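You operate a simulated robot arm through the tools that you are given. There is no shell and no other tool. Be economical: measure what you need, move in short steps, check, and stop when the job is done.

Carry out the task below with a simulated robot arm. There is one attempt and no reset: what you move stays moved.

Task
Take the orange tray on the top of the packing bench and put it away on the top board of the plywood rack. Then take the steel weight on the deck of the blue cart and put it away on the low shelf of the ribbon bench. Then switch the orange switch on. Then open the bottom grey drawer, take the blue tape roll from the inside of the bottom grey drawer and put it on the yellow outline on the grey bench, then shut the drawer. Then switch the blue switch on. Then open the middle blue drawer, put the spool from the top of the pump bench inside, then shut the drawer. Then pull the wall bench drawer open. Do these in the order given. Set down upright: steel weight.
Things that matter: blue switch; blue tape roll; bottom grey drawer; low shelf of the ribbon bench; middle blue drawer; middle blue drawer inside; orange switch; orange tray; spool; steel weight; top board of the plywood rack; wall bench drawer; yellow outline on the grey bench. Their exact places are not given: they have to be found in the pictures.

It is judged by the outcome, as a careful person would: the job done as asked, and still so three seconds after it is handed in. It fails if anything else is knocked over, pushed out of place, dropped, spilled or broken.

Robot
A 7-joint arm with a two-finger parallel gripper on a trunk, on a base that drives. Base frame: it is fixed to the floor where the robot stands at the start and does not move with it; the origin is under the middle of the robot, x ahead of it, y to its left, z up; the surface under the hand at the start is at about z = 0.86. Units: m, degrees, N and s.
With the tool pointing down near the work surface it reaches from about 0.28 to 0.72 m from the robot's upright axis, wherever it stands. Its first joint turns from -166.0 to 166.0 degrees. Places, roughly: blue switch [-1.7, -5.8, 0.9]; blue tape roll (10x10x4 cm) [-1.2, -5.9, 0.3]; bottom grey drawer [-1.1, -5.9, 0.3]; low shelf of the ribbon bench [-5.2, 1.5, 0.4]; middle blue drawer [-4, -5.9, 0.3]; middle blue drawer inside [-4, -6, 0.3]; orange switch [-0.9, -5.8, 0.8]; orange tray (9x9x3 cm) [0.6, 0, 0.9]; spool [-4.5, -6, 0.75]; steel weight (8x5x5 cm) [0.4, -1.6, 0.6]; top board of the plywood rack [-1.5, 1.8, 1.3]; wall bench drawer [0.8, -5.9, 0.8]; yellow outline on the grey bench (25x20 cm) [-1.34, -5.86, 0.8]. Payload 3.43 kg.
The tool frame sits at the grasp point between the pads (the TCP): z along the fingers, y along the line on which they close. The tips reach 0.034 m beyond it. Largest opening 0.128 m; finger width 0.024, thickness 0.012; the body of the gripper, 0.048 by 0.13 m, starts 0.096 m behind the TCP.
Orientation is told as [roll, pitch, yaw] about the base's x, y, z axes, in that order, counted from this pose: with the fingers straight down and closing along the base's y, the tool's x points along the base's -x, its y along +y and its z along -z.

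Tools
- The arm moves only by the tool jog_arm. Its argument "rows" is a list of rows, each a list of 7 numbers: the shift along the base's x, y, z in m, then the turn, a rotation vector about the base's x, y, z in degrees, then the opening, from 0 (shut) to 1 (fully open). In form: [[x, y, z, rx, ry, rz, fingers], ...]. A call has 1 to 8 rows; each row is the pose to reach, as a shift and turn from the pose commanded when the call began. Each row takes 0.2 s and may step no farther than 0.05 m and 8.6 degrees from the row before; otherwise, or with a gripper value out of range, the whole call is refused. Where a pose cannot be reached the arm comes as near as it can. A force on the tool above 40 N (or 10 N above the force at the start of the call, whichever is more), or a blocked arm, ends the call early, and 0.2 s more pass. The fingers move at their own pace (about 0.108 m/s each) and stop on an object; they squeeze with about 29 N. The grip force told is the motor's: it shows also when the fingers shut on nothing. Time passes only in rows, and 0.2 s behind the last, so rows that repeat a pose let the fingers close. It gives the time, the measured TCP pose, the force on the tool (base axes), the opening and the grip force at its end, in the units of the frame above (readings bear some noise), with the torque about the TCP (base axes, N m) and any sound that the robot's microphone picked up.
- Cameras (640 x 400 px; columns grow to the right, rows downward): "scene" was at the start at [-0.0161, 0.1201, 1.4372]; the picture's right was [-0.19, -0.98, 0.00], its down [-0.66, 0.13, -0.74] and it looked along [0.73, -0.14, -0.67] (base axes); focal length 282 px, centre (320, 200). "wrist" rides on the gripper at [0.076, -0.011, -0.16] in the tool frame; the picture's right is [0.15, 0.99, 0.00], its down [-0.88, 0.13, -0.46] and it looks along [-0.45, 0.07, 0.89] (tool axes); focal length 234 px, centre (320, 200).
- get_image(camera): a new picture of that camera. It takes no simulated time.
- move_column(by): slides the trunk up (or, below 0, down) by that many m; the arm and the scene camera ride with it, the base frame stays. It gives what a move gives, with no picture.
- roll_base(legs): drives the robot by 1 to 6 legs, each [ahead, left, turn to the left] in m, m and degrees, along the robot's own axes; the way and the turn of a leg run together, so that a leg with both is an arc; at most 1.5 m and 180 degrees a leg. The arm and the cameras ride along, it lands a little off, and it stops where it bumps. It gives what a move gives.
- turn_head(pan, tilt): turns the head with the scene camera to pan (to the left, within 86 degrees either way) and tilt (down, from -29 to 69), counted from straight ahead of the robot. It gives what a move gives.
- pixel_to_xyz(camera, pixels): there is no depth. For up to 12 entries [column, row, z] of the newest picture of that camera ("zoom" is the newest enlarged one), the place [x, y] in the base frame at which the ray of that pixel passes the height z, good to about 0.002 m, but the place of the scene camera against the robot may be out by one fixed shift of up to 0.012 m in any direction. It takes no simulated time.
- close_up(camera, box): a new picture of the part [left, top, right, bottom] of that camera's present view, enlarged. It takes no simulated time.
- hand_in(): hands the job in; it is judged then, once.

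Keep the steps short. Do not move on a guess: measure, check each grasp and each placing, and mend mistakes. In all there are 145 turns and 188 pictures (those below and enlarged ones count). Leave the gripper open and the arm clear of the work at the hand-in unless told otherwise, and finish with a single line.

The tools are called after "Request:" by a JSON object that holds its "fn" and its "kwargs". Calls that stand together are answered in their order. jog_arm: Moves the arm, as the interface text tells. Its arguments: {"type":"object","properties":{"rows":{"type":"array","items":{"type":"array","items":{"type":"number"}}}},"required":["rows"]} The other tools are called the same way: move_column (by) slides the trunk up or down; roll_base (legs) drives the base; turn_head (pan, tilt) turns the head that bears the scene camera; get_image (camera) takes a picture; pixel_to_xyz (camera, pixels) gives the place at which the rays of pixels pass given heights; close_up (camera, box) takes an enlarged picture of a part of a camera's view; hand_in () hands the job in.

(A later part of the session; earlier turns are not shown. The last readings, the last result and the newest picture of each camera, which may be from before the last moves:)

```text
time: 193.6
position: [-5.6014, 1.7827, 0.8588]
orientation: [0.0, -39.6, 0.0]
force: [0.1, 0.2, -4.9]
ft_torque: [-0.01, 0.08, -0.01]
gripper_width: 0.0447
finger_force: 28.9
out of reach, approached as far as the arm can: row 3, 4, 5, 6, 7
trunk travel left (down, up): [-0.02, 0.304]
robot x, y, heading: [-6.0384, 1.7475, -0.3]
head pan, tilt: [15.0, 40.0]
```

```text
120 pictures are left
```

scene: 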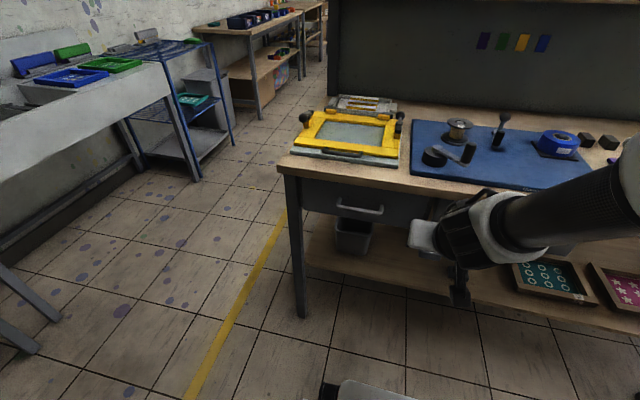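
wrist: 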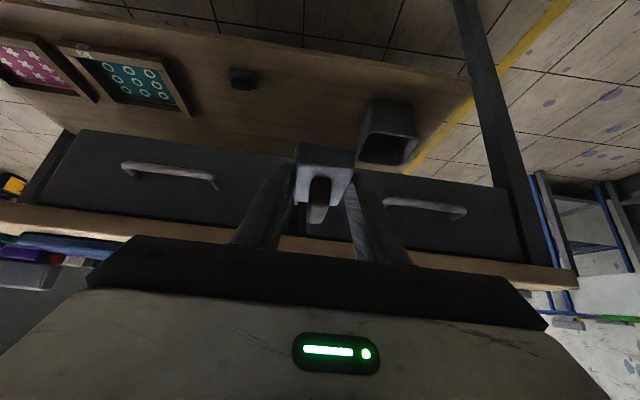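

The arm cannot fold lower this close. I back the base a little and lower while reaching further out.

Request:
{"fn": "roll_base", "kwargs": {"legs": [[-0.12, 0, 0.2]]}}

Request:
{"fn": "jog_arm", "kwargs": {"rows": [[0.03, -0.005, -0.03, 0, 0, 0, 0.1], [0.06, -0.01, -0.06, 0, 0, 0, 0.1], [0.09, -0.015, -0.095, 0, 0, 0, 0.1], [0.12, -0.02, -0.13, 0, 0, 0, 0.1], [0.14, -0.02, -0.17, 0, 0, 0, 0.1], [0.15, -0.02, -0.215, 0, 0, 0, 0.1], [0.16, -0.02, -0.26, 0, 0, 0, 0.1], [0.16, -0.02, -0.3, 0, 0, 0, 0.1]]}}

Request:
{"fn": "get_image", "kwargs": {"camera": "scene"}}

Request:
{"fn": "get_image", "kwargs": {"camera": "wrist"}}

```text
time: 194.8
position: [-5.7197, 1.7837, 0.8583]
orientation: [-0.1, -39.7, 0.2]
force: [0.1, -0.2, -5.1]
ft_torque: [-0.01, 0.09, -0.01]
gripper_width: 0.0446
finger_force: 29.1
trunk travel left (down, up): [-0.02, 0.304]
robot x, y, heading: [-6.154, 1.7456, 0.2]
head pan, tilt: [15.0, 40.0]
```

```text
time: 196.6
position: [-5.7204, 1.784, 0.8586]
orientation: [0.0, -39.8, 0.1]
force: [-0.7, 0.5, -4.1]
ft_torque: [-0.01, 0.06, 0.01]
gripper_width: 0.0446
finger_force: 29.4
out of reach, approached as far as the arm can: row 1, 2, 3, 4, 5, 6, 7, 8
trunk travel left (down, up): [-0.02, 0.304]
robot x, y, heading: [-6.1549, 1.747, 0.1]
head pan, tilt: [15.0, 40.0]
```

```text
119 pictures are left
```

scene: 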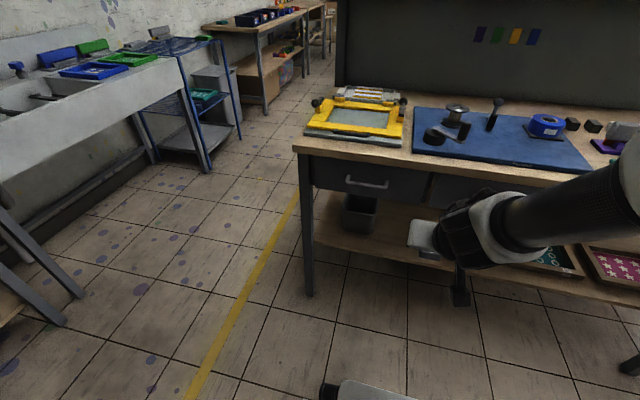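

```text
118 pictures are left
```

wrist: 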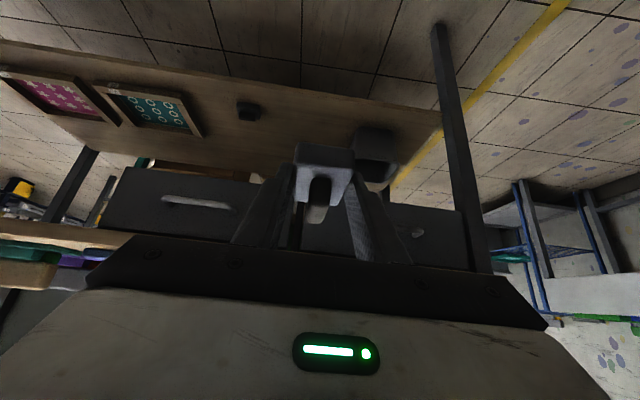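

The commanded pose drifted below what is reachable. I command upward and outward first to free the joints.

Request:
{"fn": "jog_arm", "kwargs": {"rows": [[0, 0, 0.045, 0, 0, 0, 0.1], [0, 0, 0.09, 0, 0, 0, 0.1], [0, 0, 0.135, 0, 0, 0, 0.1], [0, 0, 0.18, 0, 0, 0, 0.1], [0.04, 0, 0.2, 0, 0, 0, 0.1], [0.085, 0, 0.2, 0, 0, 0, 0.1], [0.085, 0, 0.2, 0, 0, 0, 0.1]]}}

```text
time: 198.2
position: [-5.637, 1.7815, 1.0632]
orientation: [0.0, -39.8, 0.2]
force: [0.9, 0.4, -3.7]
ft_torque: [-0.06, 0.06, 0.02]
gripper_width: 0.0445
finger_force: 29.2
trunk travel left (down, up): [-0.02, 0.304]
robot x, y, heading: [-6.1509, 1.7497, -0.1]
head pan, tilt: [15.0, 40.0]
```

The arm is free again at (-5.637,1.78,1.063). I reach out to x≈-5.51 and go straight down in front of the bench.

Request:
{"fn": "jog_arm", "kwargs": {"rows": [[0.045, 0, 0, 0, 0, 0, 0.1], [0.09, 0, 0, 0, 0, 0, 0.1], [0.12, 0, -0.03, 0, 0, 0, 0.1], [0.12, 0, -0.08, 0, 0, 0, 0.1], [0.12, 0, -0.13, 0, 0, 0, 0.1], [0.12, 0, -0.18, 0, 0, 0, 0.1], [0.12, 0, -0.23, 0, 0, 0, 0.1], [0.12, 0, -0.28, 0, 0, 0, 0.1]]}}

Request:
{"fn": "get_image", "kwargs": {"camera": "scene"}}

```text
time: 200.0
position: [-5.5135, 1.7811, 0.7895]
orientation: [0.2, -39.9, 0.1]
force: [-0.1, -0.8, -3.8]
ft_torque: [0.03, 0.09, 0.02]
gripper_width: 0.0448
finger_force: 29.3
trunk travel left (down, up): [-0.02, 0.304]
robot x, y, heading: [-6.1523, 1.7475, 0.1]
head pan, tilt: [15.0, 40.0]
```

```text
117 pictures are left
```

scene: 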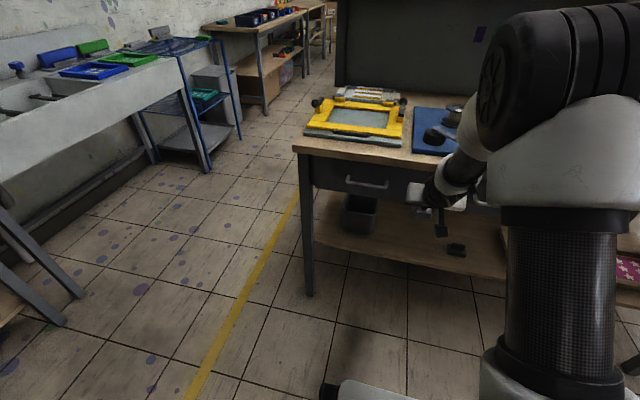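

It now descends freely. I continue down to z≈0.50.

Request:
{"fn": "jog_arm", "kwargs": {"rows": [[0, -0.01, -0.05, 0, 0, 0, 0.1], [0, -0.02, -0.1, 0, 0, 0, 0.1], [0, -0.02, -0.15, 0, 0, 0, 0.1], [0, -0.02, -0.2, 0, 0, 0, 0.1], [0, -0.02, -0.25, 0, 0, 0, 0.1], [0, -0.02, -0.28, 0, 0, 0, 0.1]]}}

Request:
{"fn": "get_image", "kwargs": {"camera": "scene"}}

Request:
{"fn": "get_image", "kwargs": {"camera": "wrist"}}

```text
refused: row 1 steps farther than a row can; nothing moved
```

```text
116 pictures are left
```

scene: 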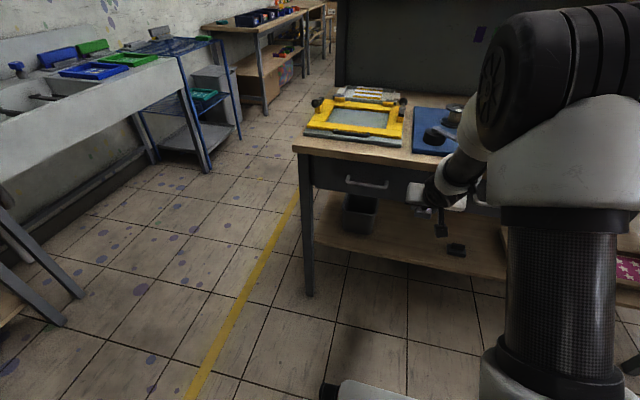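

```text
115 pictures are left
```

wrist: 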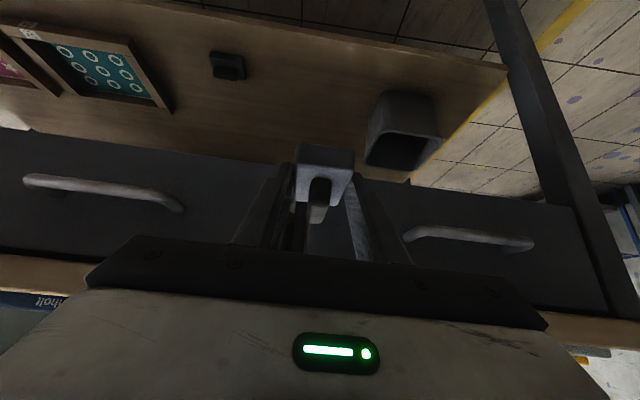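

One step was slightly too long; I repeat with shorter steps.

Request:
{"fn": "jog_arm", "kwargs": {"rows": [[0, -0.01, -0.045, 0, 0, 0, 0.1], [0, -0.02, -0.09, 0, 0, 0, 0.1], [0, -0.025, -0.135, 0, 0, 0, 0.1], [0, -0.025, -0.18, 0, 0, 0, 0.1], [0, -0.025, -0.225, 0, 0, 0, 0.1], [0, -0.025, -0.27, 0, 0, 0, 0.1], [0, -0.025, -0.29, 0, 0, 0, 0.1]]}}

Request:
{"fn": "get_image", "kwargs": {"camera": "scene"}}

Request:
{"fn": "get_image", "kwargs": {"camera": "wrist"}}

```text
time: 201.6
position: [-5.5167, 1.7551, 0.4962]
orientation: [-0.1, -39.7, 0.2]
force: [-1.2, -0.3, -4.7]
ft_torque: [0.0, 0.11, 0.01]
gripper_width: 0.0447
finger_force: 29.9
trunk travel left (down, up): [-0.02, 0.304]
robot x, y, heading: [-6.1528, 1.7473, 0.1]
head pan, tilt: [15.0, 40.0]
```

```text
114 pictures are left
```

scene: 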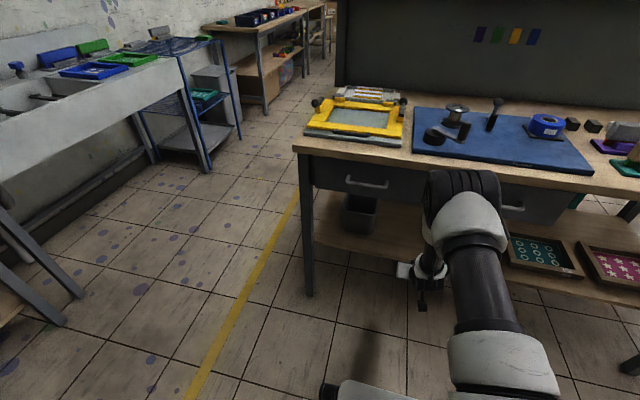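

```text
113 pictures are left
```

wrist: 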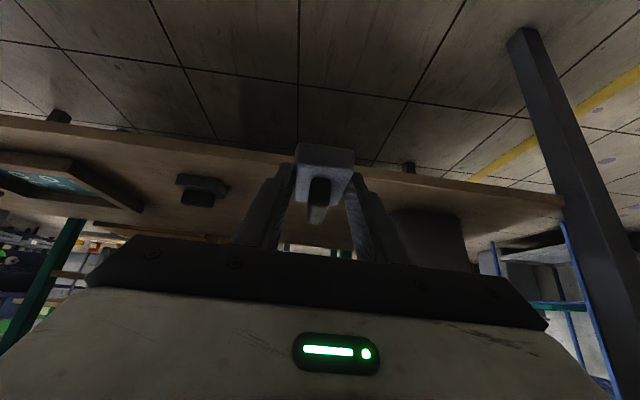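

The weight's bottom is at about 0.457, the shelf at ≈0.40. I move in 0.1 m and look.

Request:
{"fn": "jog_arm", "kwargs": {"rows": [[0.04, 0, 0, 0, 0, 0, 0.1], [0.08, 0, 0, 0, 0, 0, 0.1], [0.11, 0, 0, 0, 0, 0, 0.1]]}}

Request:
{"fn": "close_up", "kwargs": {"camera": "scene", "box": [320, 130, 560, 280]}}

Request:
{"fn": "get_image", "kwargs": {"camera": "wrist"}}

```text
time: 202.4
position: [-5.4075, 1.7535, 0.4972]
orientation: [-0.1, -39.7, 0.3]
force: [0.0, -0.2, -4.6]
ft_torque: [0.01, 0.14, -0.01]
gripper_width: 0.0447
finger_force: 29.4
trunk travel left (down, up): [-0.02, 0.304]
robot x, y, heading: [-6.1525, 1.7509, -0.0]
head pan, tilt: [15.0, 40.0]
```

```text
2.67 times, centred on (440, 205) of scene
```

zoom: 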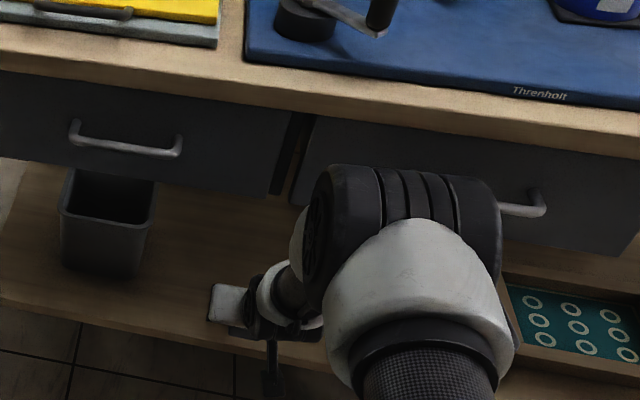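

```text
111 pictures are left
```

wrist: 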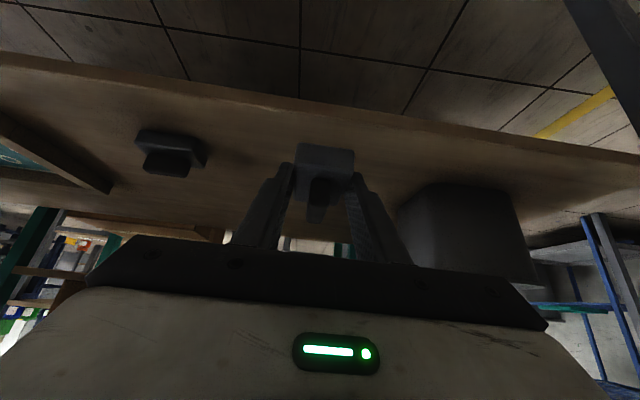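

I measure the shelf edge from the wrist picture, to place the weight just enough inside without pressing the elbow to the drawers.

Request:
{"fn": "pixel_to_xyz", "kwargs": {"camera": "wrist", "pixels": [[330, 115, 0.4], [330, 106, 0.39], [150, 85, 0.4], [550, 150, 0.4], [175, 135, 0.4], [400, 212, 0.4], [440, 185, 0.5]]}}

```text
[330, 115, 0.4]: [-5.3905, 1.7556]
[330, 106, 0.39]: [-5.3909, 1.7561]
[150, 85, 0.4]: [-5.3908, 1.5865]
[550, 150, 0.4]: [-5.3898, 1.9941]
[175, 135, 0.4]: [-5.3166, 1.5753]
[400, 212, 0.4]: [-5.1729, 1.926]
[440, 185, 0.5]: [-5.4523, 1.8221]
```

Edge at x=-5.390. I move in 0.065 m more in small steps.

Request:
{"fn": "jog_arm", "kwargs": {"rows": [[0.02, 0, 0, 0, 0, 0, 0.1], [0.04, 0, 0, 0, 0, 0, 0.1], [0.055, 0, 0, 0, 0, 0, 0.1], [0.068, 0, 0, 0, 0, 0, 0.1], [0.068, 0, 0, 0, 0, 0, 0.1]]}}

Request:
{"fn": "close_up", "kwargs": {"camera": "scene", "box": [320, 130, 560, 280]}}

```text
time: 203.6
position: [-5.3382, 1.755, 0.4968]
orientation: [0.1, -39.8, 0.2]
force: [-0.4, -0.2, -4.6]
ft_torque: [0.04, 0.03, 0.03]
gripper_width: 0.0446
finger_force: 29.5
trunk travel left (down, up): [-0.02, 0.304]
robot x, y, heading: [-6.1537, 1.7512, 0.1]
head pan, tilt: [15.0, 40.0]
```

```text
2.67 times, centred on (440, 205) of scene
```

zoom: 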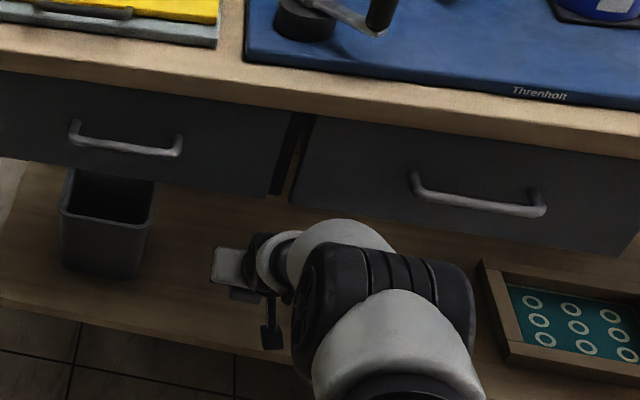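

Clearance is good as the elbow dips. I move 0.015 in and lower until contact.

Request:
{"fn": "jog_arm", "kwargs": {"rows": [[0.015, 0, -0.01, 0, 0, 0, 0.1], [0.015, 0, -0.02, 0, 0, 0, 0.1], [0.015, 0, -0.03, 0, 0, 0, 0.1], [0.015, 0, -0.038, 0, 0, 0, 0.1], [0.015, 0, -0.044, 0, 0, 0, 0.1]]}}

Request:
{"fn": "get_image", "kwargs": {"camera": "wrist"}}

```text
time: 204.8
position: [-5.3306, 1.7563, 0.4576]
orientation: [0.0, -39.8, 0.2]
force: [-0.6, -0.1, -5.2]
ft_torque: [-0.01, 0.11, 0.02]
gripper_width: 0.0447
finger_force: 28.9
out of reach, approached as far as the arm can: row 4, 5
trunk travel left (down, up): [-0.02, 0.304]
robot x, y, heading: [-6.1531, 1.7486, 0.1]
head pan, tilt: [15.0, 40.0]
```

```text
109 pictures are left
```

wrist: 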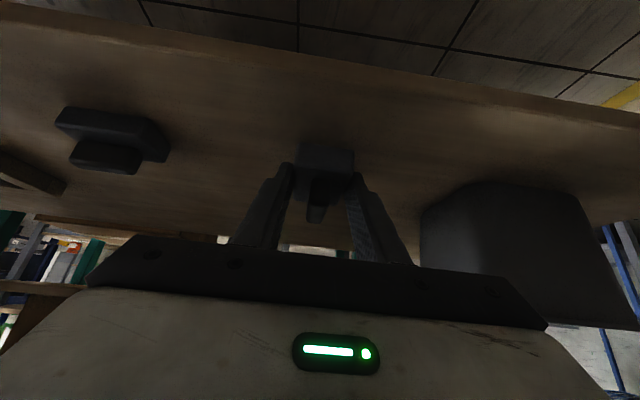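

At the reach limit. I drive the base 0.05 m forward (weight 2 cm above shelf), then lower.

Request:
{"fn": "roll_base", "kwargs": {"legs": [[0.05, 0, 0]]}}

Request:
{"fn": "jog_arm", "kwargs": {"rows": [[-0.025, 0, 0, 0, 0, 0, 0.1], [-0.03, 0, -0.006, 0, 0, 0, 0.1], [-0.03, 0, -0.012, 0, 0, 0, 0.1], [-0.03, 0, -0.016, 0, 0, 0, 0.1], [-0.03, 0, -0.02, 0, 0, 0, 0.1]]}}

```text
time: 205.8
position: [-5.2821, 1.7566, 0.457]
orientation: [0.0, -39.6, 0.2]
force: [0.1, -0.5, -5.4]
ft_torque: [0.02, 0.08, 0.02]
gripper_width: 0.0447
finger_force: 29.0
trunk travel left (down, up): [-0.02, 0.304]
robot x, y, heading: [-6.1021, 1.7502, 0.1]
head pan, tilt: [15.0, 40.0]
```

```text
time: 206.9
position: [-5.3108, 1.7554, 0.4369]
orientation: [0.0, -39.7, 0.2]
force: [-0.1, -0.4, -3.7]
ft_torque: [0.02, 0.09, 0.0]
gripper_width: 0.0446
finger_force: 28.9
trunk travel left (down, up): [-0.02, 0.304]
robot x, y, heading: [-6.1042, 1.7482, -0.1]
head pan, tilt: [15.0, 40.0]
```

Request:
{"fn": "jog_arm", "kwargs": {"rows": [[0, 0, -0.003, 0, 0, 0, 0.1], [0, 0, -0.006, 0, 0, 0, 0.1], [0, 0, -0.009, 0, 0, 0, 0.1]]}}

Request:
{"fn": "get_image", "kwargs": {"camera": "wrist"}}

```text
time: 207.8
position: [-5.3079, 1.756, 0.434]
orientation: [0.0, -40.2, 0.1]
force: [-6.9, -0.8, 19.6]
ft_torque: [-0.01, 0.38, 0.03]
gripper_width: 0.0448
finger_force: 29.1
trunk travel left (down, up): [-0.02, 0.304]
robot x, y, heading: [-6.0993, 1.7442, 0.1]
head pan, tilt: [15.0, 40.0]
```

```text
108 pictures are left
```

wrist: 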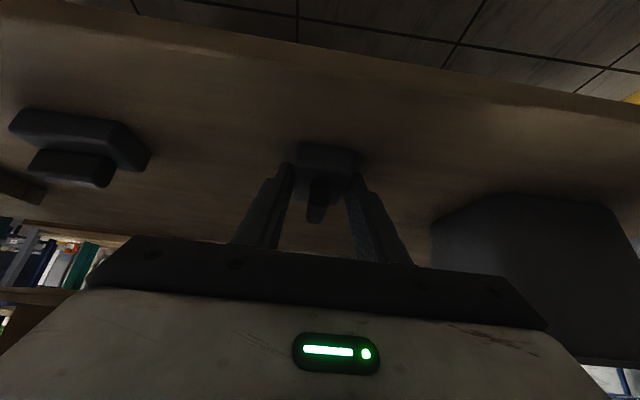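

The weight rests on the shelf. I ease off, open, and withdraw along the tool axis.

Request:
{"fn": "jog_arm", "kwargs": {"rows": [[0, 0, 0.004, 0, 0, 0, 0.2], [0, 0, 0.004, 0, 0, 0, 0.5], [0, 0, 0.004, 0, 0, 0, 0.6], [0, 0, 0.004, 0, 0, 0, 0.6], [-0.03, 0, 0.03, 0, 0, 0, 0.6], [-0.065, 0, 0.055, 0, 0, 0, 0.6], [-0.105, 0, 0.075, 0, 0, 0, 0.6], [-0.15, 0, 0.08, 0, 0, 0, 0.6]]}}

Request:
{"fn": "get_image", "kwargs": {"camera": "wrist"}}

Request:
{"fn": "get_image", "kwargs": {"camera": "scene"}}

```text
time: 209.6
position: [-5.4612, 1.754, 0.511]
orientation: [-0.1, -39.8, 0.2]
force: [-0.2, -0.5, 0.6]
ft_torque: [0.01, -0.03, -0.02]
gripper_width: 0.0769
finger_force: 0.1
trunk travel left (down, up): [-0.02, 0.304]
robot x, y, heading: [-6.0999, 1.7515, 0.2]
head pan, tilt: [15.0, 40.0]
```

```text
107 pictures are left
```

wrist: 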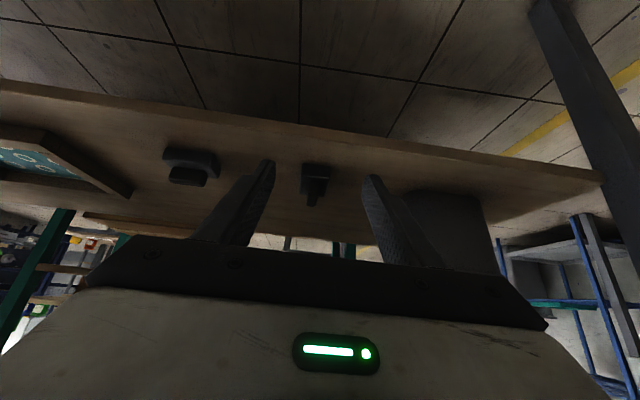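

```text
106 pictures are left
```

scene: 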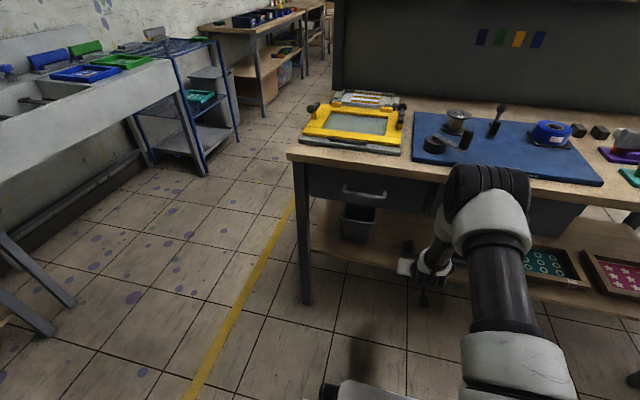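

The weight stands upright on the low shelf. I withdraw the arm: back and up while turning the tool upright.

Request:
{"fn": "jog_arm", "kwargs": {"rows": [[-0.045, 0, 0.015, 0, 0, 0, 0.6], [-0.06, 0, 0.06, 0, 0, 0, 0.6], [-0.07, 0, 0.105, 0, 0, 0, 0.6], [-0.075, 0, 0.15, 0, 6, 0, 0.6], [-0.08, 0, 0.195, 0, 12, 0, 0.6], [-0.085, 0, 0.24, 0, 18, 0, 0.6], [-0.09, 0, 0.285, 0, 24, 0, 0.6], [-0.1, 0, 0.33, 0, 30, 0, 0.6]]}}

Request:
{"fn": "jog_arm", "kwargs": {"rows": [[-0.02, 0, 0.045, 0, 5, 0, 0.6], [-0.04, 0, 0.085, 0, 10, 0, 0.6], [-0.08, 0, 0.11, 0, 10, 0, 0.6], [-0.12, 0, 0.13, 0, 10, 0, 0.6], [-0.15, 0, 0.15, 0, 10, 0, 0.6]]}}

Request:
{"fn": "get_image", "kwargs": {"camera": "scene"}}

```text
time: 211.3
position: [-5.5617, 1.7567, 0.839]
orientation: [0.0, -9.7, 0.2]
force: [-0.3, 0.5, -0.5]
ft_torque: [-0.01, -0.01, 0.01]
gripper_width: 0.0771
finger_force: 0.0
trunk travel left (down, up): [-0.02, 0.304]
robot x, y, heading: [-6.1045, 1.7515, -0.0]
head pan, tilt: [15.0, 40.0]
```

```text
time: 212.6
position: [-5.7111, 1.7573, 0.9895]
orientation: [0.1, 0.3, 0.2]
force: [-0.1, 0.2, -0.1]
ft_torque: [0.03, 0.05, -0.02]
gripper_width: 0.0768
finger_force: 0.0
trunk travel left (down, up): [-0.02, 0.304]
robot x, y, heading: [-6.1037, 1.7482, 0.2]
head pan, tilt: [15.0, 40.0]
```

```text
105 pictures are left
```

scene: 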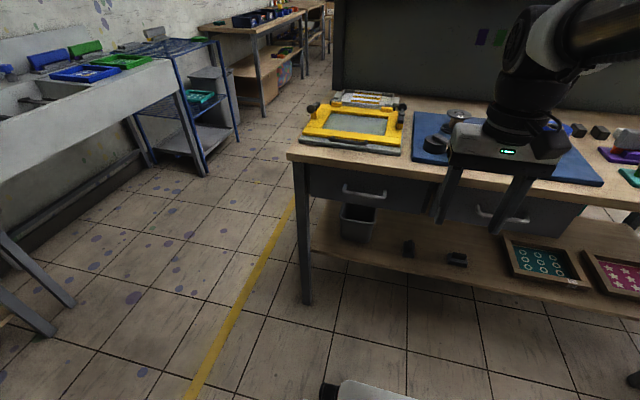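

Both weights stand on the shelf. The gap by the chair was tight, so I look northeast for a wider aisle along the yellow line.

Request:
{"fn": "roll_base", "kwargs": {"legs": [[-0.03, 0.6, 0]]}}

Request:
{"fn": "turn_head", "kwargs": {"pan": 20, "tilt": 15}}

Request:
{"fn": "get_image", "kwargs": {"camera": "scene"}}

Request:
{"fn": "pixel_to_xyz", "kwargs": {"camera": "scene", "pixels": [[320, 250, 0], [320, 220, 0], [380, 220, 0], [260, 220, 0], [320, 300, 0], [200, 300, 0], [440, 250, 0], [420, 200, 0], [360, 200, 0]]}}

```text
time: 218.9
position: [-5.7428, 2.3695, 0.9889]
orientation: [0.1, 0.2, 0.5]
force: [-0.6, -1.0, 0.2]
ft_torque: [0.02, 0.0, 0.06]
gripper_width: 0.0769
finger_force: 0.1
trunk travel left (down, up): [-0.02, 0.304]
robot x, y, heading: [-6.1363, 2.3574, 0.2]
head pan, tilt: [15.0, 40.0]
```

```text
time: 219.8
position: [-5.7436, 2.37, 0.9891]
orientation: [0.2, 0.3, 0.5]
force: [-0.2, -0.3, 0.0]
ft_torque: [-0.03, 0.01, -0.01]
gripper_width: 0.0768
finger_force: 0.2
trunk travel left (down, up): [-0.02, 0.304]
robot x, y, heading: [-6.1355, 2.3586, 0.3]
head pan, tilt: [20.0, 15.0]
```

```text
104 pictures are left
```

scene: 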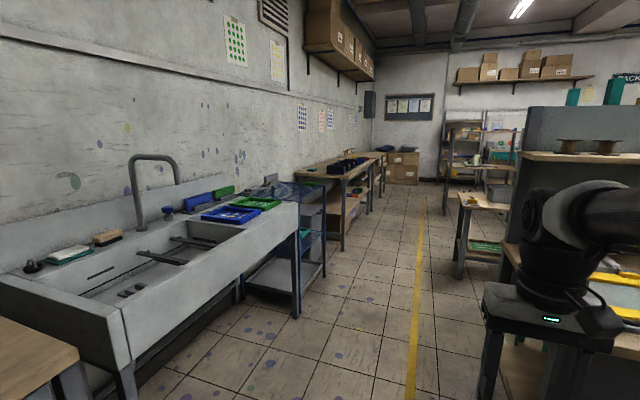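

```text
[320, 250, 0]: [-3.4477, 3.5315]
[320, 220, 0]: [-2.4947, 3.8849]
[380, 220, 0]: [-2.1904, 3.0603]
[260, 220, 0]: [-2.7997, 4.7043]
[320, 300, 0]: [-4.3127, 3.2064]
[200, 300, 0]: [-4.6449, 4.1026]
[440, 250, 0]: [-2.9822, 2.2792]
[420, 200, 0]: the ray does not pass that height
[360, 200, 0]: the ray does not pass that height
```

A clear aisle runs east along the yellow line. I measure the objects that border it.

Request:
{"fn": "pixel_to_xyz", "kwargs": {"camera": "scene", "pixels": [[122, 368, 0.6], [80, 352, 0.85], [299, 318, 0], [326, 275, 0], [458, 278, 0], [464, 258, 0], [344, 250, 0], [408, 398, 0], [424, 210, 0], [445, 208, 0]]}}

```text
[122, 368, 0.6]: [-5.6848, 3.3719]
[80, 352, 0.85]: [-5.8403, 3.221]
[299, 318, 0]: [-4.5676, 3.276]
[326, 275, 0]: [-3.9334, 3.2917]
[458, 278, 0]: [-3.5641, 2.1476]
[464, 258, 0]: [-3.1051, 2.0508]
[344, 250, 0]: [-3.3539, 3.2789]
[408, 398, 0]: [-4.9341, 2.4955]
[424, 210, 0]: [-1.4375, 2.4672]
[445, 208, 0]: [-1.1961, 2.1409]
```

The aisle is clear between y≈2.2 and 3.25. I drive east along y≈2.72 and then turn south.

Request:
{"fn": "roll_base", "kwargs": {"legs": [[0, 0.36, -0.3], [1.5, 0, 0], [1.5, 0, 0], [1.5, 0, 0], [1.05, 0, 0]]}}

Request:
{"fn": "roll_base", "kwargs": {"legs": [[0, 0, -90], [1.5, 0, 0], [1.5, 0, 0]]}}

Request:
{"fn": "turn_head", "kwargs": {"pan": 0, "tilt": 15}}

Request:
{"fn": "get_image", "kwargs": {"camera": "scene"}}

```text
time: 249.9
position: [-0.1935, 2.5796, 0.9887]
orientation: [0.1, 0.3, -1.5]
force: [0.8, -0.4, 0.5]
ft_torque: [0.02, -0.01, 0.0]
gripper_width: 0.0768
finger_force: 0.1
trunk travel left (down, up): [-0.02, 0.304]
robot x, y, heading: [-0.5856, 2.5831, -1.8]
head pan, tilt: [20.0, 15.0]
```

```text
time: 268.4
position: [-0.719, -0.8414, 0.9901]
orientation: [0.1, 0.2, -93.1]
force: [-0.3, 0.3, 0.8]
ft_torque: [-0.01, 0.01, 0.03]
gripper_width: 0.0767
finger_force: 0.0
trunk travel left (down, up): [-0.02, 0.304]
robot x, y, heading: [-0.7078, -0.4444, -93.3]
head pan, tilt: [20.0, 15.0]
```

```text
time: 269.2
position: [-0.7206, -0.8405, 0.9894]
orientation: [0.0, 0.2, -93.2]
force: [0.2, -0.2, 0.2]
ft_torque: [-0.03, 0.03, 0.0]
gripper_width: 0.0768
finger_force: 0.1
trunk travel left (down, up): [-0.02, 0.304]
robot x, y, heading: [-0.7062, -0.4515, -93.2]
head pan, tilt: [0.0, 15.0]
```

```text
103 pictures are left
```

scene: 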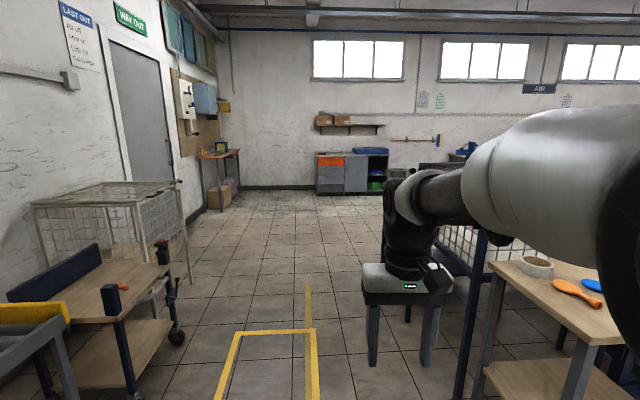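

The way south is clear. I shift left away from the tables and drive down toward the grey bench.

Request:
{"fn": "roll_base", "kwargs": {"legs": [[0.3, 0.28, 3.2], [1.3, 0, 0], [1.3, 0, 0], [1.2, 0, 0]]}}

Request:
{"fn": "turn_head", "kwargs": {"pan": -25, "tilt": 25}}

Request:
{"fn": "get_image", "kwargs": {"camera": "scene"}}

```text
time: 290.3
position: [-0.5263, -4.9405, 0.988]
orientation: [0.1, 0.1, -91.5]
force: [0.2, 0.0, 0.1]
ft_torque: [-0.04, 0.02, 0.02]
gripper_width: 0.0767
finger_force: 0.1
trunk travel left (down, up): [-0.02, 0.304]
robot x, y, heading: [-0.5253, -4.5479, -91.8]
head pan, tilt: [0.0, 15.0]
```

```text
time: 291.2
position: [-0.5253, -4.9406, 0.9899]
orientation: [0.1, 0.2, -91.5]
force: [-0.3, 0.0, 0.5]
ft_torque: [0.01, -0.02, 0.01]
gripper_width: 0.0769
finger_force: 0.0
trunk travel left (down, up): [-0.02, 0.304]
robot x, y, heading: [-0.5246, -4.548, -91.4]
head pan, tilt: [-25.0, 25.0]
```

```text
102 pictures are left
```

scene: 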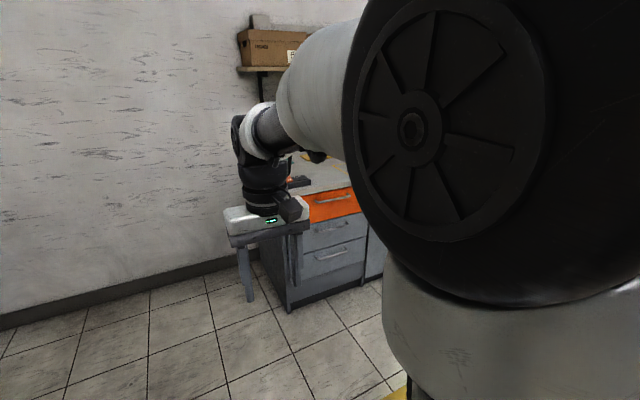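

The arm blocks the view; the drawers lie to my right. I shift the base right by 0.7 m and look ahead-left.

Request:
{"fn": "roll_base", "kwargs": {"legs": [[0, -0.75, 1.6]]}}

Request:
{"fn": "turn_head", "kwargs": {"pan": 10, "tilt": 35}}

Request:
{"fn": "get_image", "kwargs": {"camera": "scene"}}

Request:
{"fn": "close_up", "kwargs": {"camera": "scene", "box": [160, 90, 400, 240]}}

```text
time: 298.9
position: [-1.2749, -4.9265, 0.9892]
orientation: [0.1, 0.2, -90.6]
force: [0.6, 0.7, -0.9]
ft_torque: [-0.01, -0.02, 0.0]
gripper_width: 0.0767
finger_force: 0.0
trunk travel left (down, up): [-0.02, 0.304]
robot x, y, heading: [-1.2808, -4.5302, -90.6]
head pan, tilt: [-25.0, 25.0]
```

```text
time: 299.9
position: [-1.2757, -4.9265, 0.9888]
orientation: [0.0, 0.2, -90.6]
force: [-0.7, -0.1, 0.0]
ft_torque: [-0.03, 0.01, 0.01]
gripper_width: 0.077
finger_force: 0.1
trunk travel left (down, up): [-0.02, 0.304]
robot x, y, heading: [-1.2831, -4.5321, -90.7]
head pan, tilt: [10.0, 35.0]
```

```text
101 pictures are left
```

scene: 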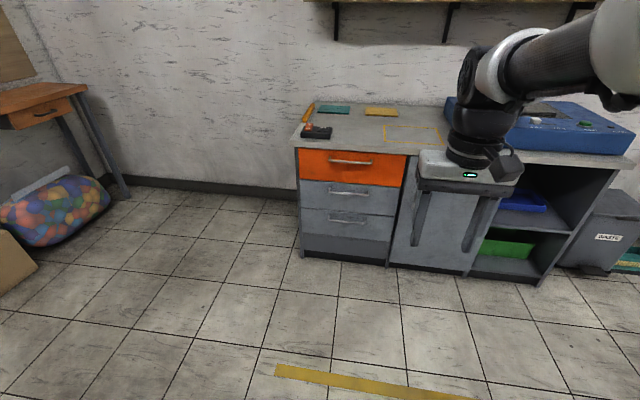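

```text
2.67 times, centred on (280, 165) of scene
```

zoom: 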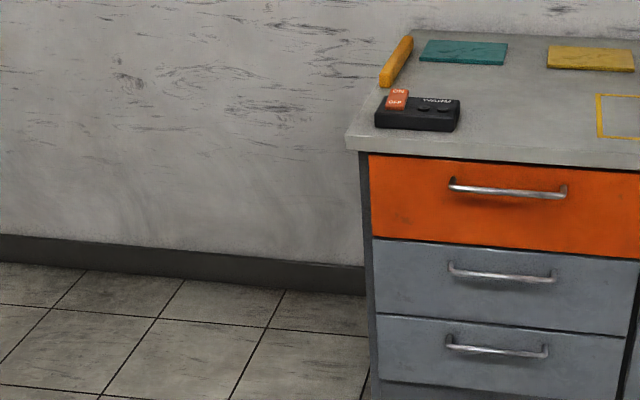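

I see the orange rocker (ON/OFF) on a black box at (317,131), grey drawers, the yellow outline at (412,133). I measure them.

Request:
{"fn": "pixel_to_xyz", "kwargs": {"camera": "scene", "pixels": [[303, 257, 0], [387, 265, 0], [290, 147, 0.8], [409, 153, 0.8], [309, 129, 0.84], [320, 134, 0.82], [384, 127, 0.8], [442, 145, 0.8], [331, 221, 0.35], [365, 222, 0.35], [585, 123, 0.9]]}}

```text
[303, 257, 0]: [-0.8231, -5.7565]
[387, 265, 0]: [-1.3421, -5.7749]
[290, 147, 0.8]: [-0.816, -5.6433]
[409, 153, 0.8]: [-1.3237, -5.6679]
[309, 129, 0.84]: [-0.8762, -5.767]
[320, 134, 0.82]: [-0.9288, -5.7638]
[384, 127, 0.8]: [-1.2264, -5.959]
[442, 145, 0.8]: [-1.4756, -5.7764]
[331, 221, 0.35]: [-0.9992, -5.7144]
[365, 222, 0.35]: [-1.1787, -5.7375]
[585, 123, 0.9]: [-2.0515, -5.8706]
```

The switch is at about (-0.89,-5.77). I drive in front of it.

Request:
{"fn": "roll_base", "kwargs": {"legs": [[0, 0.37, 0.7], [0.63, 0, 0]]}}

Request:
{"fn": "turn_head", "kwargs": {"pan": 0, "tilt": 50}}

Request:
{"fn": "get_image", "kwargs": {"camera": "scene"}}

Request:
{"fn": "get_image", "kwargs": {"camera": "wrist"}}

```text
time: 307.1
position: [-0.9127, -5.5448, 0.9892]
orientation: [0.0, 0.1, -90.7]
force: [-0.8, -0.6, 0.1]
ft_torque: [0.01, -0.01, 0.02]
gripper_width: 0.0768
finger_force: 0.0
trunk travel left (down, up): [-0.02, 0.304]
robot x, y, heading: [-0.9176, -5.1536, -90.6]
head pan, tilt: [10.0, 35.0]
```

```text
time: 307.9
position: [-0.9123, -5.5445, 0.9891]
orientation: [0.1, 0.2, -90.7]
force: [-0.6, 0.6, -0.5]
ft_torque: [0.01, 0.03, -0.04]
gripper_width: 0.0767
finger_force: 0.1
trunk travel left (down, up): [-0.02, 0.304]
robot x, y, heading: [-0.9183, -5.1489, -90.6]
head pan, tilt: [0.0, 50.0]
```

```text
99 pictures are left
```

scene: 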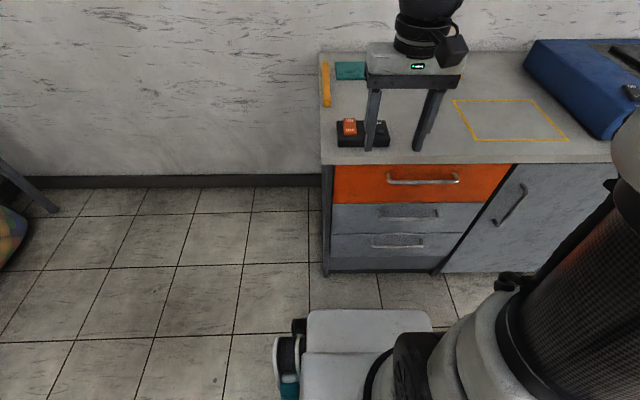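

```text
98 pictures are left
```

wrist: 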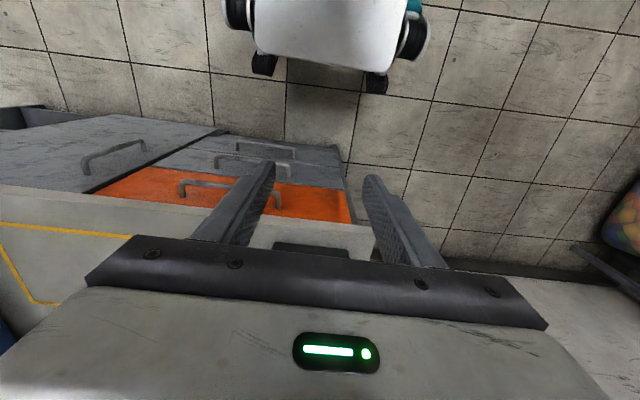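

Request:
{"fn": "close_up", "kwargs": {"camera": "scene", "box": [310, 105, 406, 165]}}

Request:
{"fn": "pixel_to_xyz", "kwargs": {"camera": "zoom", "pixels": [[215, 130, 0.84], [300, 130, 0.84], [310, 205, 0.84], [230, 205, 0.84], [170, 215, 0.82], [180, 280, 0.8], [530, 280, 0.8]]}}

```text
6.67 times, centred on (358, 135) of scene
```

zoom: 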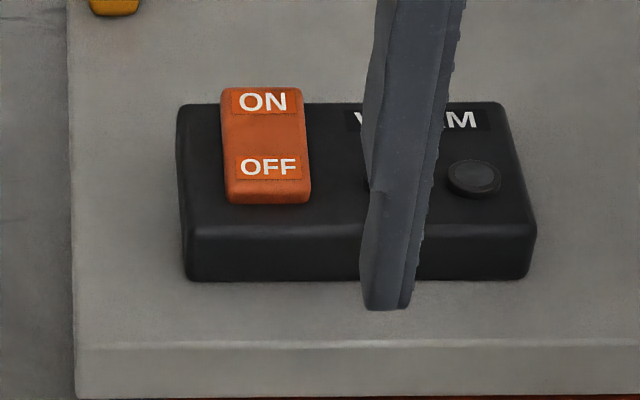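

```text
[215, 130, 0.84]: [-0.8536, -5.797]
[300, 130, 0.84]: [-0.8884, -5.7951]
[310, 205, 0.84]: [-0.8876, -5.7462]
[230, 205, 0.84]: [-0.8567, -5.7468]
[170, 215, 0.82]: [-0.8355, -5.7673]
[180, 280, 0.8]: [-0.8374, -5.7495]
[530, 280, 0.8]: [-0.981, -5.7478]
```

The rocker's far end carries ON and is raised; it must be pressed down. I close the fingers and move above for a wrist measurement.

Request:
{"fn": "jog_arm", "kwargs": {"rows": [[0.01, -0.04, 0, 0, 0, 0, 0.3], [0.02, -0.08, 0, 0, 0, 0, 0.1], [0.03, -0.12, 0, 0, 0, 0, 0], [0.04, -0.16, 0, 0, 0, 0.6, 0], [0.04, -0.16, 0, 0, 0, 0.6, 0]]}}

Request:
{"fn": "close_up", "kwargs": {"camera": "wrist", "box": [220, 60, 420, 185]}}

Request:
{"fn": "get_image", "kwargs": {"camera": "scene"}}

```text
time: 309.1
position: [-0.8749, -5.7062, 0.9874]
orientation: [0.1, 0.2, -90.0]
force: [0.4, -0.1, -0.1]
ft_torque: [0.0, 0.03, -0.04]
gripper_width: 0.0002
finger_force: 29.1
trunk travel left (down, up): [-0.02, 0.304]
robot x, y, heading: [-0.9147, -5.1486, -90.8]
head pan, tilt: [0.0, 50.0]
```

```text
3.20 times, centred on (320, 122) of wrist
```

zoom: 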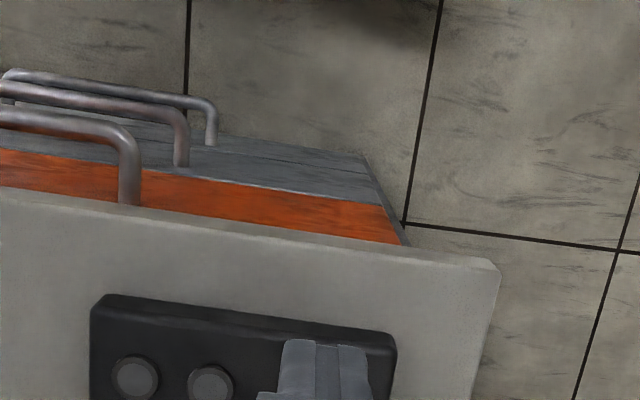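

```text
95 pictures are left
```

scene: 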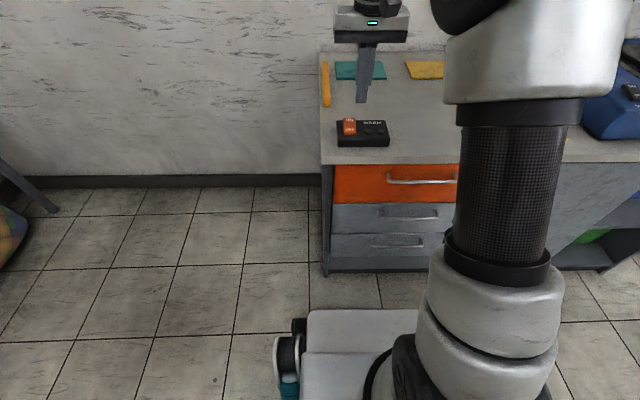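

The fingers hide the rocker from the wrist camera; I compare the box's corners in the wrist view to correct the scene measurement.

Request:
{"fn": "pixel_to_xyz", "kwargs": {"camera": "wrist", "pixels": [[343.6, 167, 0.82], [248.8, 154, 0.82], [343.6, 167, 0.83], [248.8, 154, 0.83], [376, 205, 0.8], [373, 204, 0.8]]}}

Request:
{"fn": "close_up", "kwargs": {"camera": "scene", "box": [310, 105, 406, 165]}}

Request:
{"fn": "pixel_to_xyz", "kwargs": {"camera": "zoom", "pixels": [[190, 228, 0.82], [533, 228, 0.82], [265, 100, 0.85], [265, 100, 0.84], [265, 195, 0.84], [190, 228, 0.83], [265, 150, 0.84]]}}

```text
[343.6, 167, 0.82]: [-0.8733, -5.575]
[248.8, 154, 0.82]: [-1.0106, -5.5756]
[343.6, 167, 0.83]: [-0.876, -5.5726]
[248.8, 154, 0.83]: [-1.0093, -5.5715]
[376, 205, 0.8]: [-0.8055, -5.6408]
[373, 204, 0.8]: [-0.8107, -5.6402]
```

```text
6.67 times, centred on (358, 135) of scene
```

zoom: 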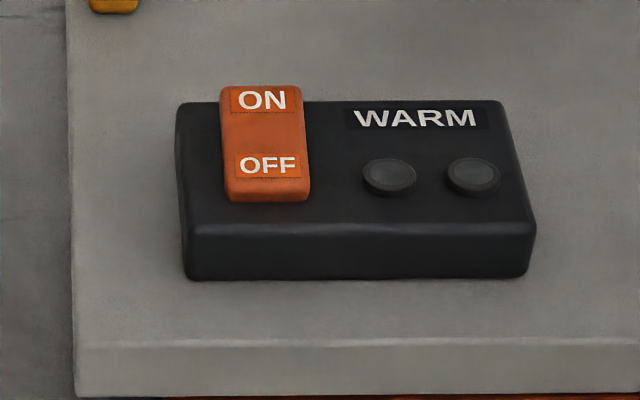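

```text
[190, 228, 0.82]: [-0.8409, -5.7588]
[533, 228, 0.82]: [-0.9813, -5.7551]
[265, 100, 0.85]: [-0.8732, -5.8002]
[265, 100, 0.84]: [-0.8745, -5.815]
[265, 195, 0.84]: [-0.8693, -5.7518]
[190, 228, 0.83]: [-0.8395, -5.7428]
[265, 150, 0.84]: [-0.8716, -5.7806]
```

The wrist query used the older picture; after correcting, the box front is at y≈-5.736 and top z≈0.835. I go above the ON end at (-0.868,-5.795) and lower close to it.

Request:
{"fn": "jog_arm", "kwargs": {"rows": [[0.007, -0.045, 0, 0, 0, 0, 0], [0.007, -0.089, 0, 0, 0, 0, 0], [0.007, -0.089, -0.045, 0, 0, 0, 0], [0.007, -0.089, -0.08, 0, 0, 0, 0], [0.007, -0.089, -0.08, 0, 0, 0, 0]]}}

Request:
{"fn": "close_up", "kwargs": {"camera": "scene", "box": [310, 85, 406, 145]}}

```text
time: 310.3
position: [-0.8662, -5.7938, 0.9099]
orientation: [0.1, 0.3, -90.1]
force: [0.7, -0.3, -0.3]
ft_torque: [-0.03, 0.01, -0.02]
gripper_width: 0.0
finger_force: 28.7
trunk travel left (down, up): [-0.02, 0.304]
robot x, y, heading: [-0.9155, -5.1497, -90.8]
head pan, tilt: [0.0, 50.0]
```

```text
6.67 times, centred on (358, 115) of scene
```

zoom: 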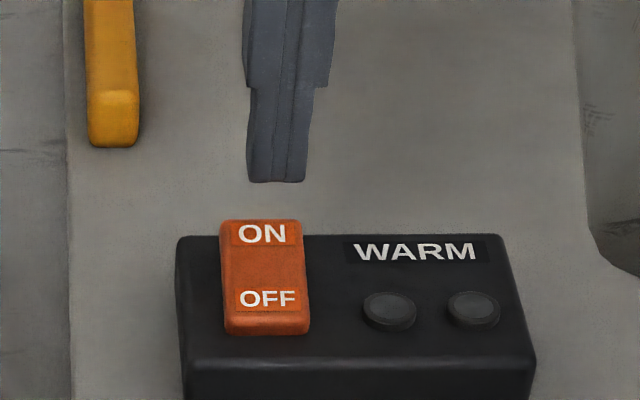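

The fingertips line up with ON, about 3 cm above. I shift 4 mm left and press down in small steps.

Request:
{"fn": "jog_arm", "kwargs": {"rows": [[0.004, 0, -0.015, 0, 0, 0, 0], [0.004, 0, -0.023, 0, 0, 0, 0], [0.004, 0, -0.028, 0, 0, 0, 0], [0.004, 0, -0.033, 0, 0, 0, 0], [0.004, 0, -0.037, 0, 0, 0, 0]]}}

Request:
{"fn": "close_up", "kwargs": {"camera": "scene", "box": [310, 95, 406, 155]}}

```text
time: 311.5
position: [-0.8629, -5.7944, 0.8776]
orientation: [0.1, -0.4, -90.1]
force: [-0.9, -2.5, 27.3]
ft_torque: [0.27, 0.0, 0.06]
gripper_width: 0.0
finger_force: 29.1
trunk travel left (down, up): [-0.02, 0.304]
robot x, y, heading: [-0.9156, -5.1484, -90.9]
head pan, tilt: [0.0, 50.0]
```

```text
6.67 times, centred on (358, 125) of scene
```

zoom: 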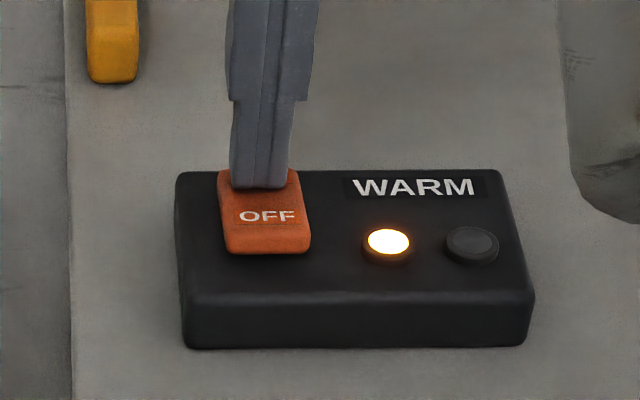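

The lamp is lit: the orange switch is on. I lift away and back off to look at the bottom drawer.

Request:
{"fn": "jog_arm", "kwargs": {"rows": [[0, 0, 0.05, 0, 0, 0, 0], [0, 0, 0.1, 0, 0, 0, 0.2], [0, 0.04, 0.12, 0, 0, 0, 0.4], [0, 0.09, 0.12, 0, 0, 0, 0.5], [0, 0.14, 0.12, 0, 0, 0, 0.5], [0, 0.19, 0.12, 0, 0, 0, 0.5]]}}

Request:
{"fn": "roll_base", "kwargs": {"legs": [[-0.4, 0, 0.8], [0, -0.17, 0]]}}

Request:
{"fn": "turn_head", "kwargs": {"pan": 0, "tilt": 45}}

Request:
{"fn": "get_image", "kwargs": {"camera": "scene"}}

Request:
{"fn": "close_up", "kwargs": {"camera": "scene", "box": [260, 80, 420, 180]}}

```text
time: 312.9
position: [-0.8615, -5.6011, 0.9933]
orientation: [0.0, 0.2, -90.0]
force: [0.5, -0.3, -0.5]
ft_torque: [0.01, 0.0, -0.01]
gripper_width: 0.0639
finger_force: 0.1
trunk travel left (down, up): [-0.02, 0.304]
robot x, y, heading: [-0.9185, -5.1496, -90.9]
head pan, tilt: [0.0, 50.0]
```

```text
time: 317.2
position: [-1.026, -5.2088, 0.9935]
orientation: [0.1, 0.2, -89.4]
force: [-0.3, 0.3, -0.5]
ft_torque: [-0.02, -0.03, 0.0]
gripper_width: 0.0642
finger_force: 0.1
trunk travel left (down, up): [-0.02, 0.304]
robot x, y, heading: [-1.0871, -4.7574, -89.9]
head pan, tilt: [0.0, 50.0]
```

```text
time: 317.9
position: [-1.0255, -5.2094, 0.9932]
orientation: [0.1, 0.2, -89.4]
force: [-0.3, -0.7, 0.3]
ft_torque: [0.0, 0.01, -0.01]
gripper_width: 0.0636
finger_force: 0.2
trunk travel left (down, up): [-0.02, 0.304]
robot x, y, heading: [-1.0857, -4.7576, -90.2]
head pan, tilt: [0.0, 45.0]
```

```text
91 pictures are left
```

scene: 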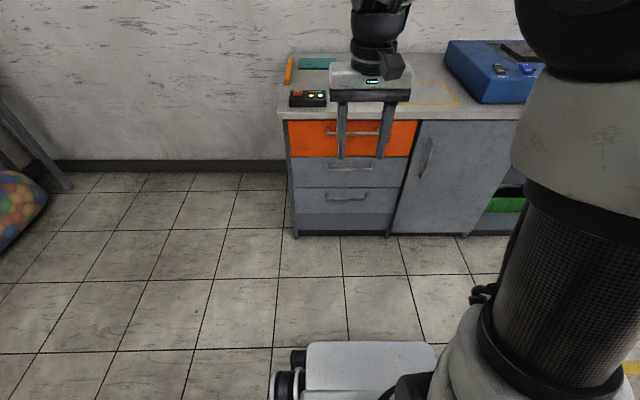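

```text
4.00 times, centred on (340, 130) of scene
```

zoom: 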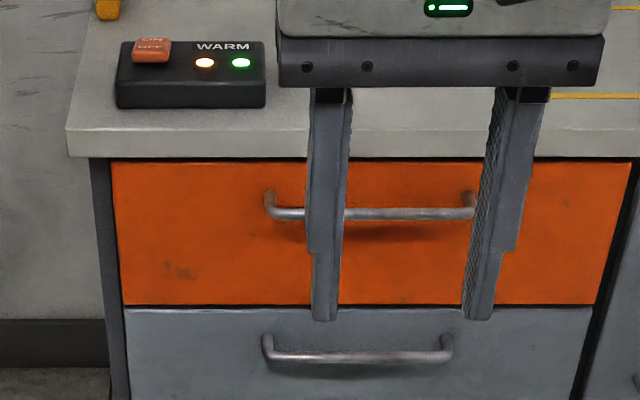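

The orange switch stays on. Now I tilt the tool toward the drawers (60° from vertical) while lowering.

Request:
{"fn": "jog_arm", "kwargs": {"rows": [[-0.008, 0, -0.02, -7.5, 0, 0, 0.5], [-0.016, 0, -0.05, -15, 0, 0, 0.5], [-0.024, 0, -0.09, -22.5, 0, 0, 0.5], [-0.032, 0, -0.13, -30, 0, 0, 0.5], [-0.04, 0, -0.17, -37.5, 0, 0, 0.5], [-0.048, 0, -0.21, -45, 0, 0, 0.5], [-0.056, 0, -0.25, -52.5, 0, 0, 0.5], [-0.064, 0, -0.29, -60, 0, 0, 0.5]]}}

Request:
{"fn": "jog_arm", "kwargs": {"rows": [[0, -0.02, -0.02, 0, -7, -4, 0.5], [0, -0.04, -0.04, 0, -14, -8.1, 0.5], [0, -0.06, -0.06, 0, -21, -12.1, 0.5], [0, -0.07, -0.08, 0, -28, -16.2, 0.5], [0, -0.08, -0.1, 0, -35, -20.2, 0.5], [0, -0.09, -0.12, 0, -42, -24.2, 0.5]]}}

Request:
{"fn": "get_image", "kwargs": {"camera": "scene"}}

Request:
{"fn": "get_image", "kwargs": {"camera": "wrist"}}

```text
time: 319.7
position: [-1.0928, -5.2302, 0.69]
orientation: [-1.0, -60.0, -88.9]
force: [0.8, 0.4, 1.0]
ft_torque: [0.01, -0.04, 0.0]
gripper_width: 0.0643
finger_force: 0.1
out of reach, approached as far as the arm can: row 6, 7, 8
trunk travel left (down, up): [-0.02, 0.304]
robot x, y, heading: [-1.0858, -4.7571, -90.2]
head pan, tilt: [0.0, 45.0]
```

```text
time: 321.1
position: [-1.0902, -5.3209, 0.5703]
orientation: [52.0, -35.3, -155.5]
force: [-0.8, -0.5, -0.6]
ft_torque: [-0.03, -0.01, -0.02]
gripper_width: 0.0642
finger_force: 0.1
trunk travel left (down, up): [-0.02, 0.304]
robot x, y, heading: [-1.0868, -4.757, -89.8]
head pan, tilt: [0.0, 45.0]
```

```text
89 pictures are left
```

scene: 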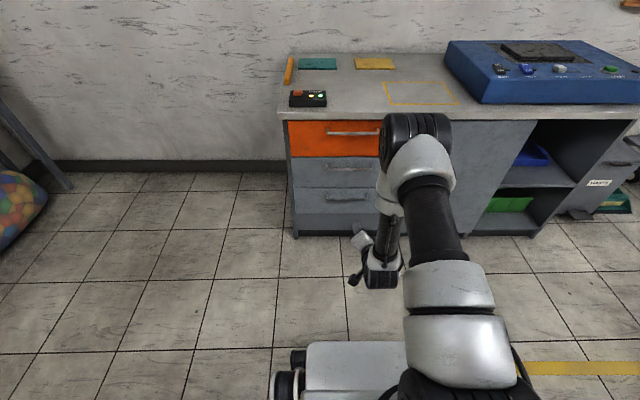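

```text
88 pictures are left
```

wrist: 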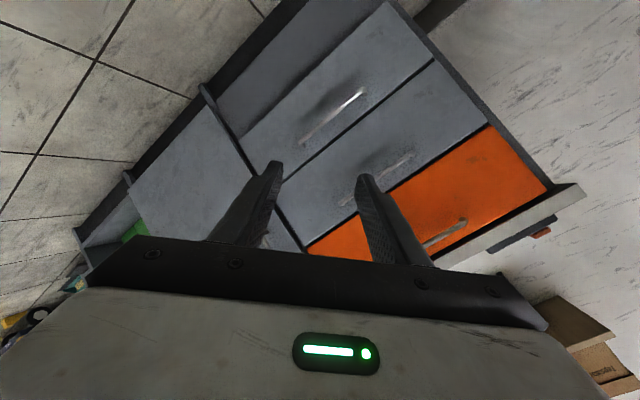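

The roll works; I finish it (another 41°).

Request:
{"fn": "jog_arm", "kwargs": {"rows": [[0, 0, 0, 0, -7, -4, 0.5], [0, 0, 0, 0, -14, -8.1, 0.5], [0, 0, 0, 0, -21, -12.1, 0.5], [0, 0, 0, 0, -28, -16.2, 0.5], [0, 0, 0, 0, -35.5, -20.5, 0.5]]}}

Request:
{"fn": "get_image", "kwargs": {"camera": "wrist"}}

Request:
{"fn": "close_up", "kwargs": {"camera": "scene", "box": [260, 100, 420, 300]}}

```text
time: 322.3
position: [-1.0906, -5.3207, 0.5701]
orientation: [60.1, -0.7, -179.2]
force: [-0.2, 0.3, -0.1]
ft_torque: [0.0, 0.0, -0.02]
gripper_width: 0.064
finger_force: 0.1
trunk travel left (down, up): [-0.02, 0.304]
robot x, y, heading: [-1.085, -4.758, -90.1]
head pan, tilt: [0.0, 45.0]
```

```text
87 pictures are left
```

wrist: 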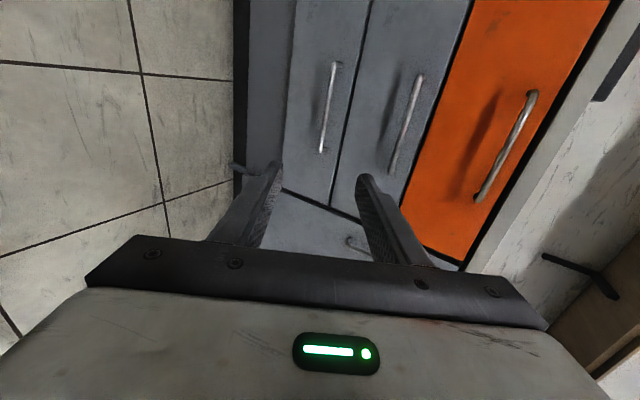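

```text
2.00 times, centred on (340, 200) of scene
```

zoom: 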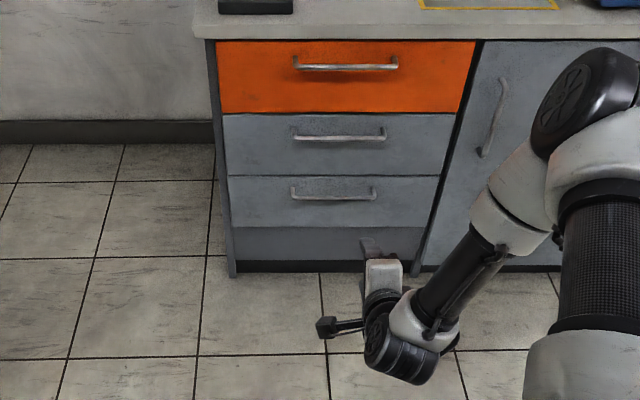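

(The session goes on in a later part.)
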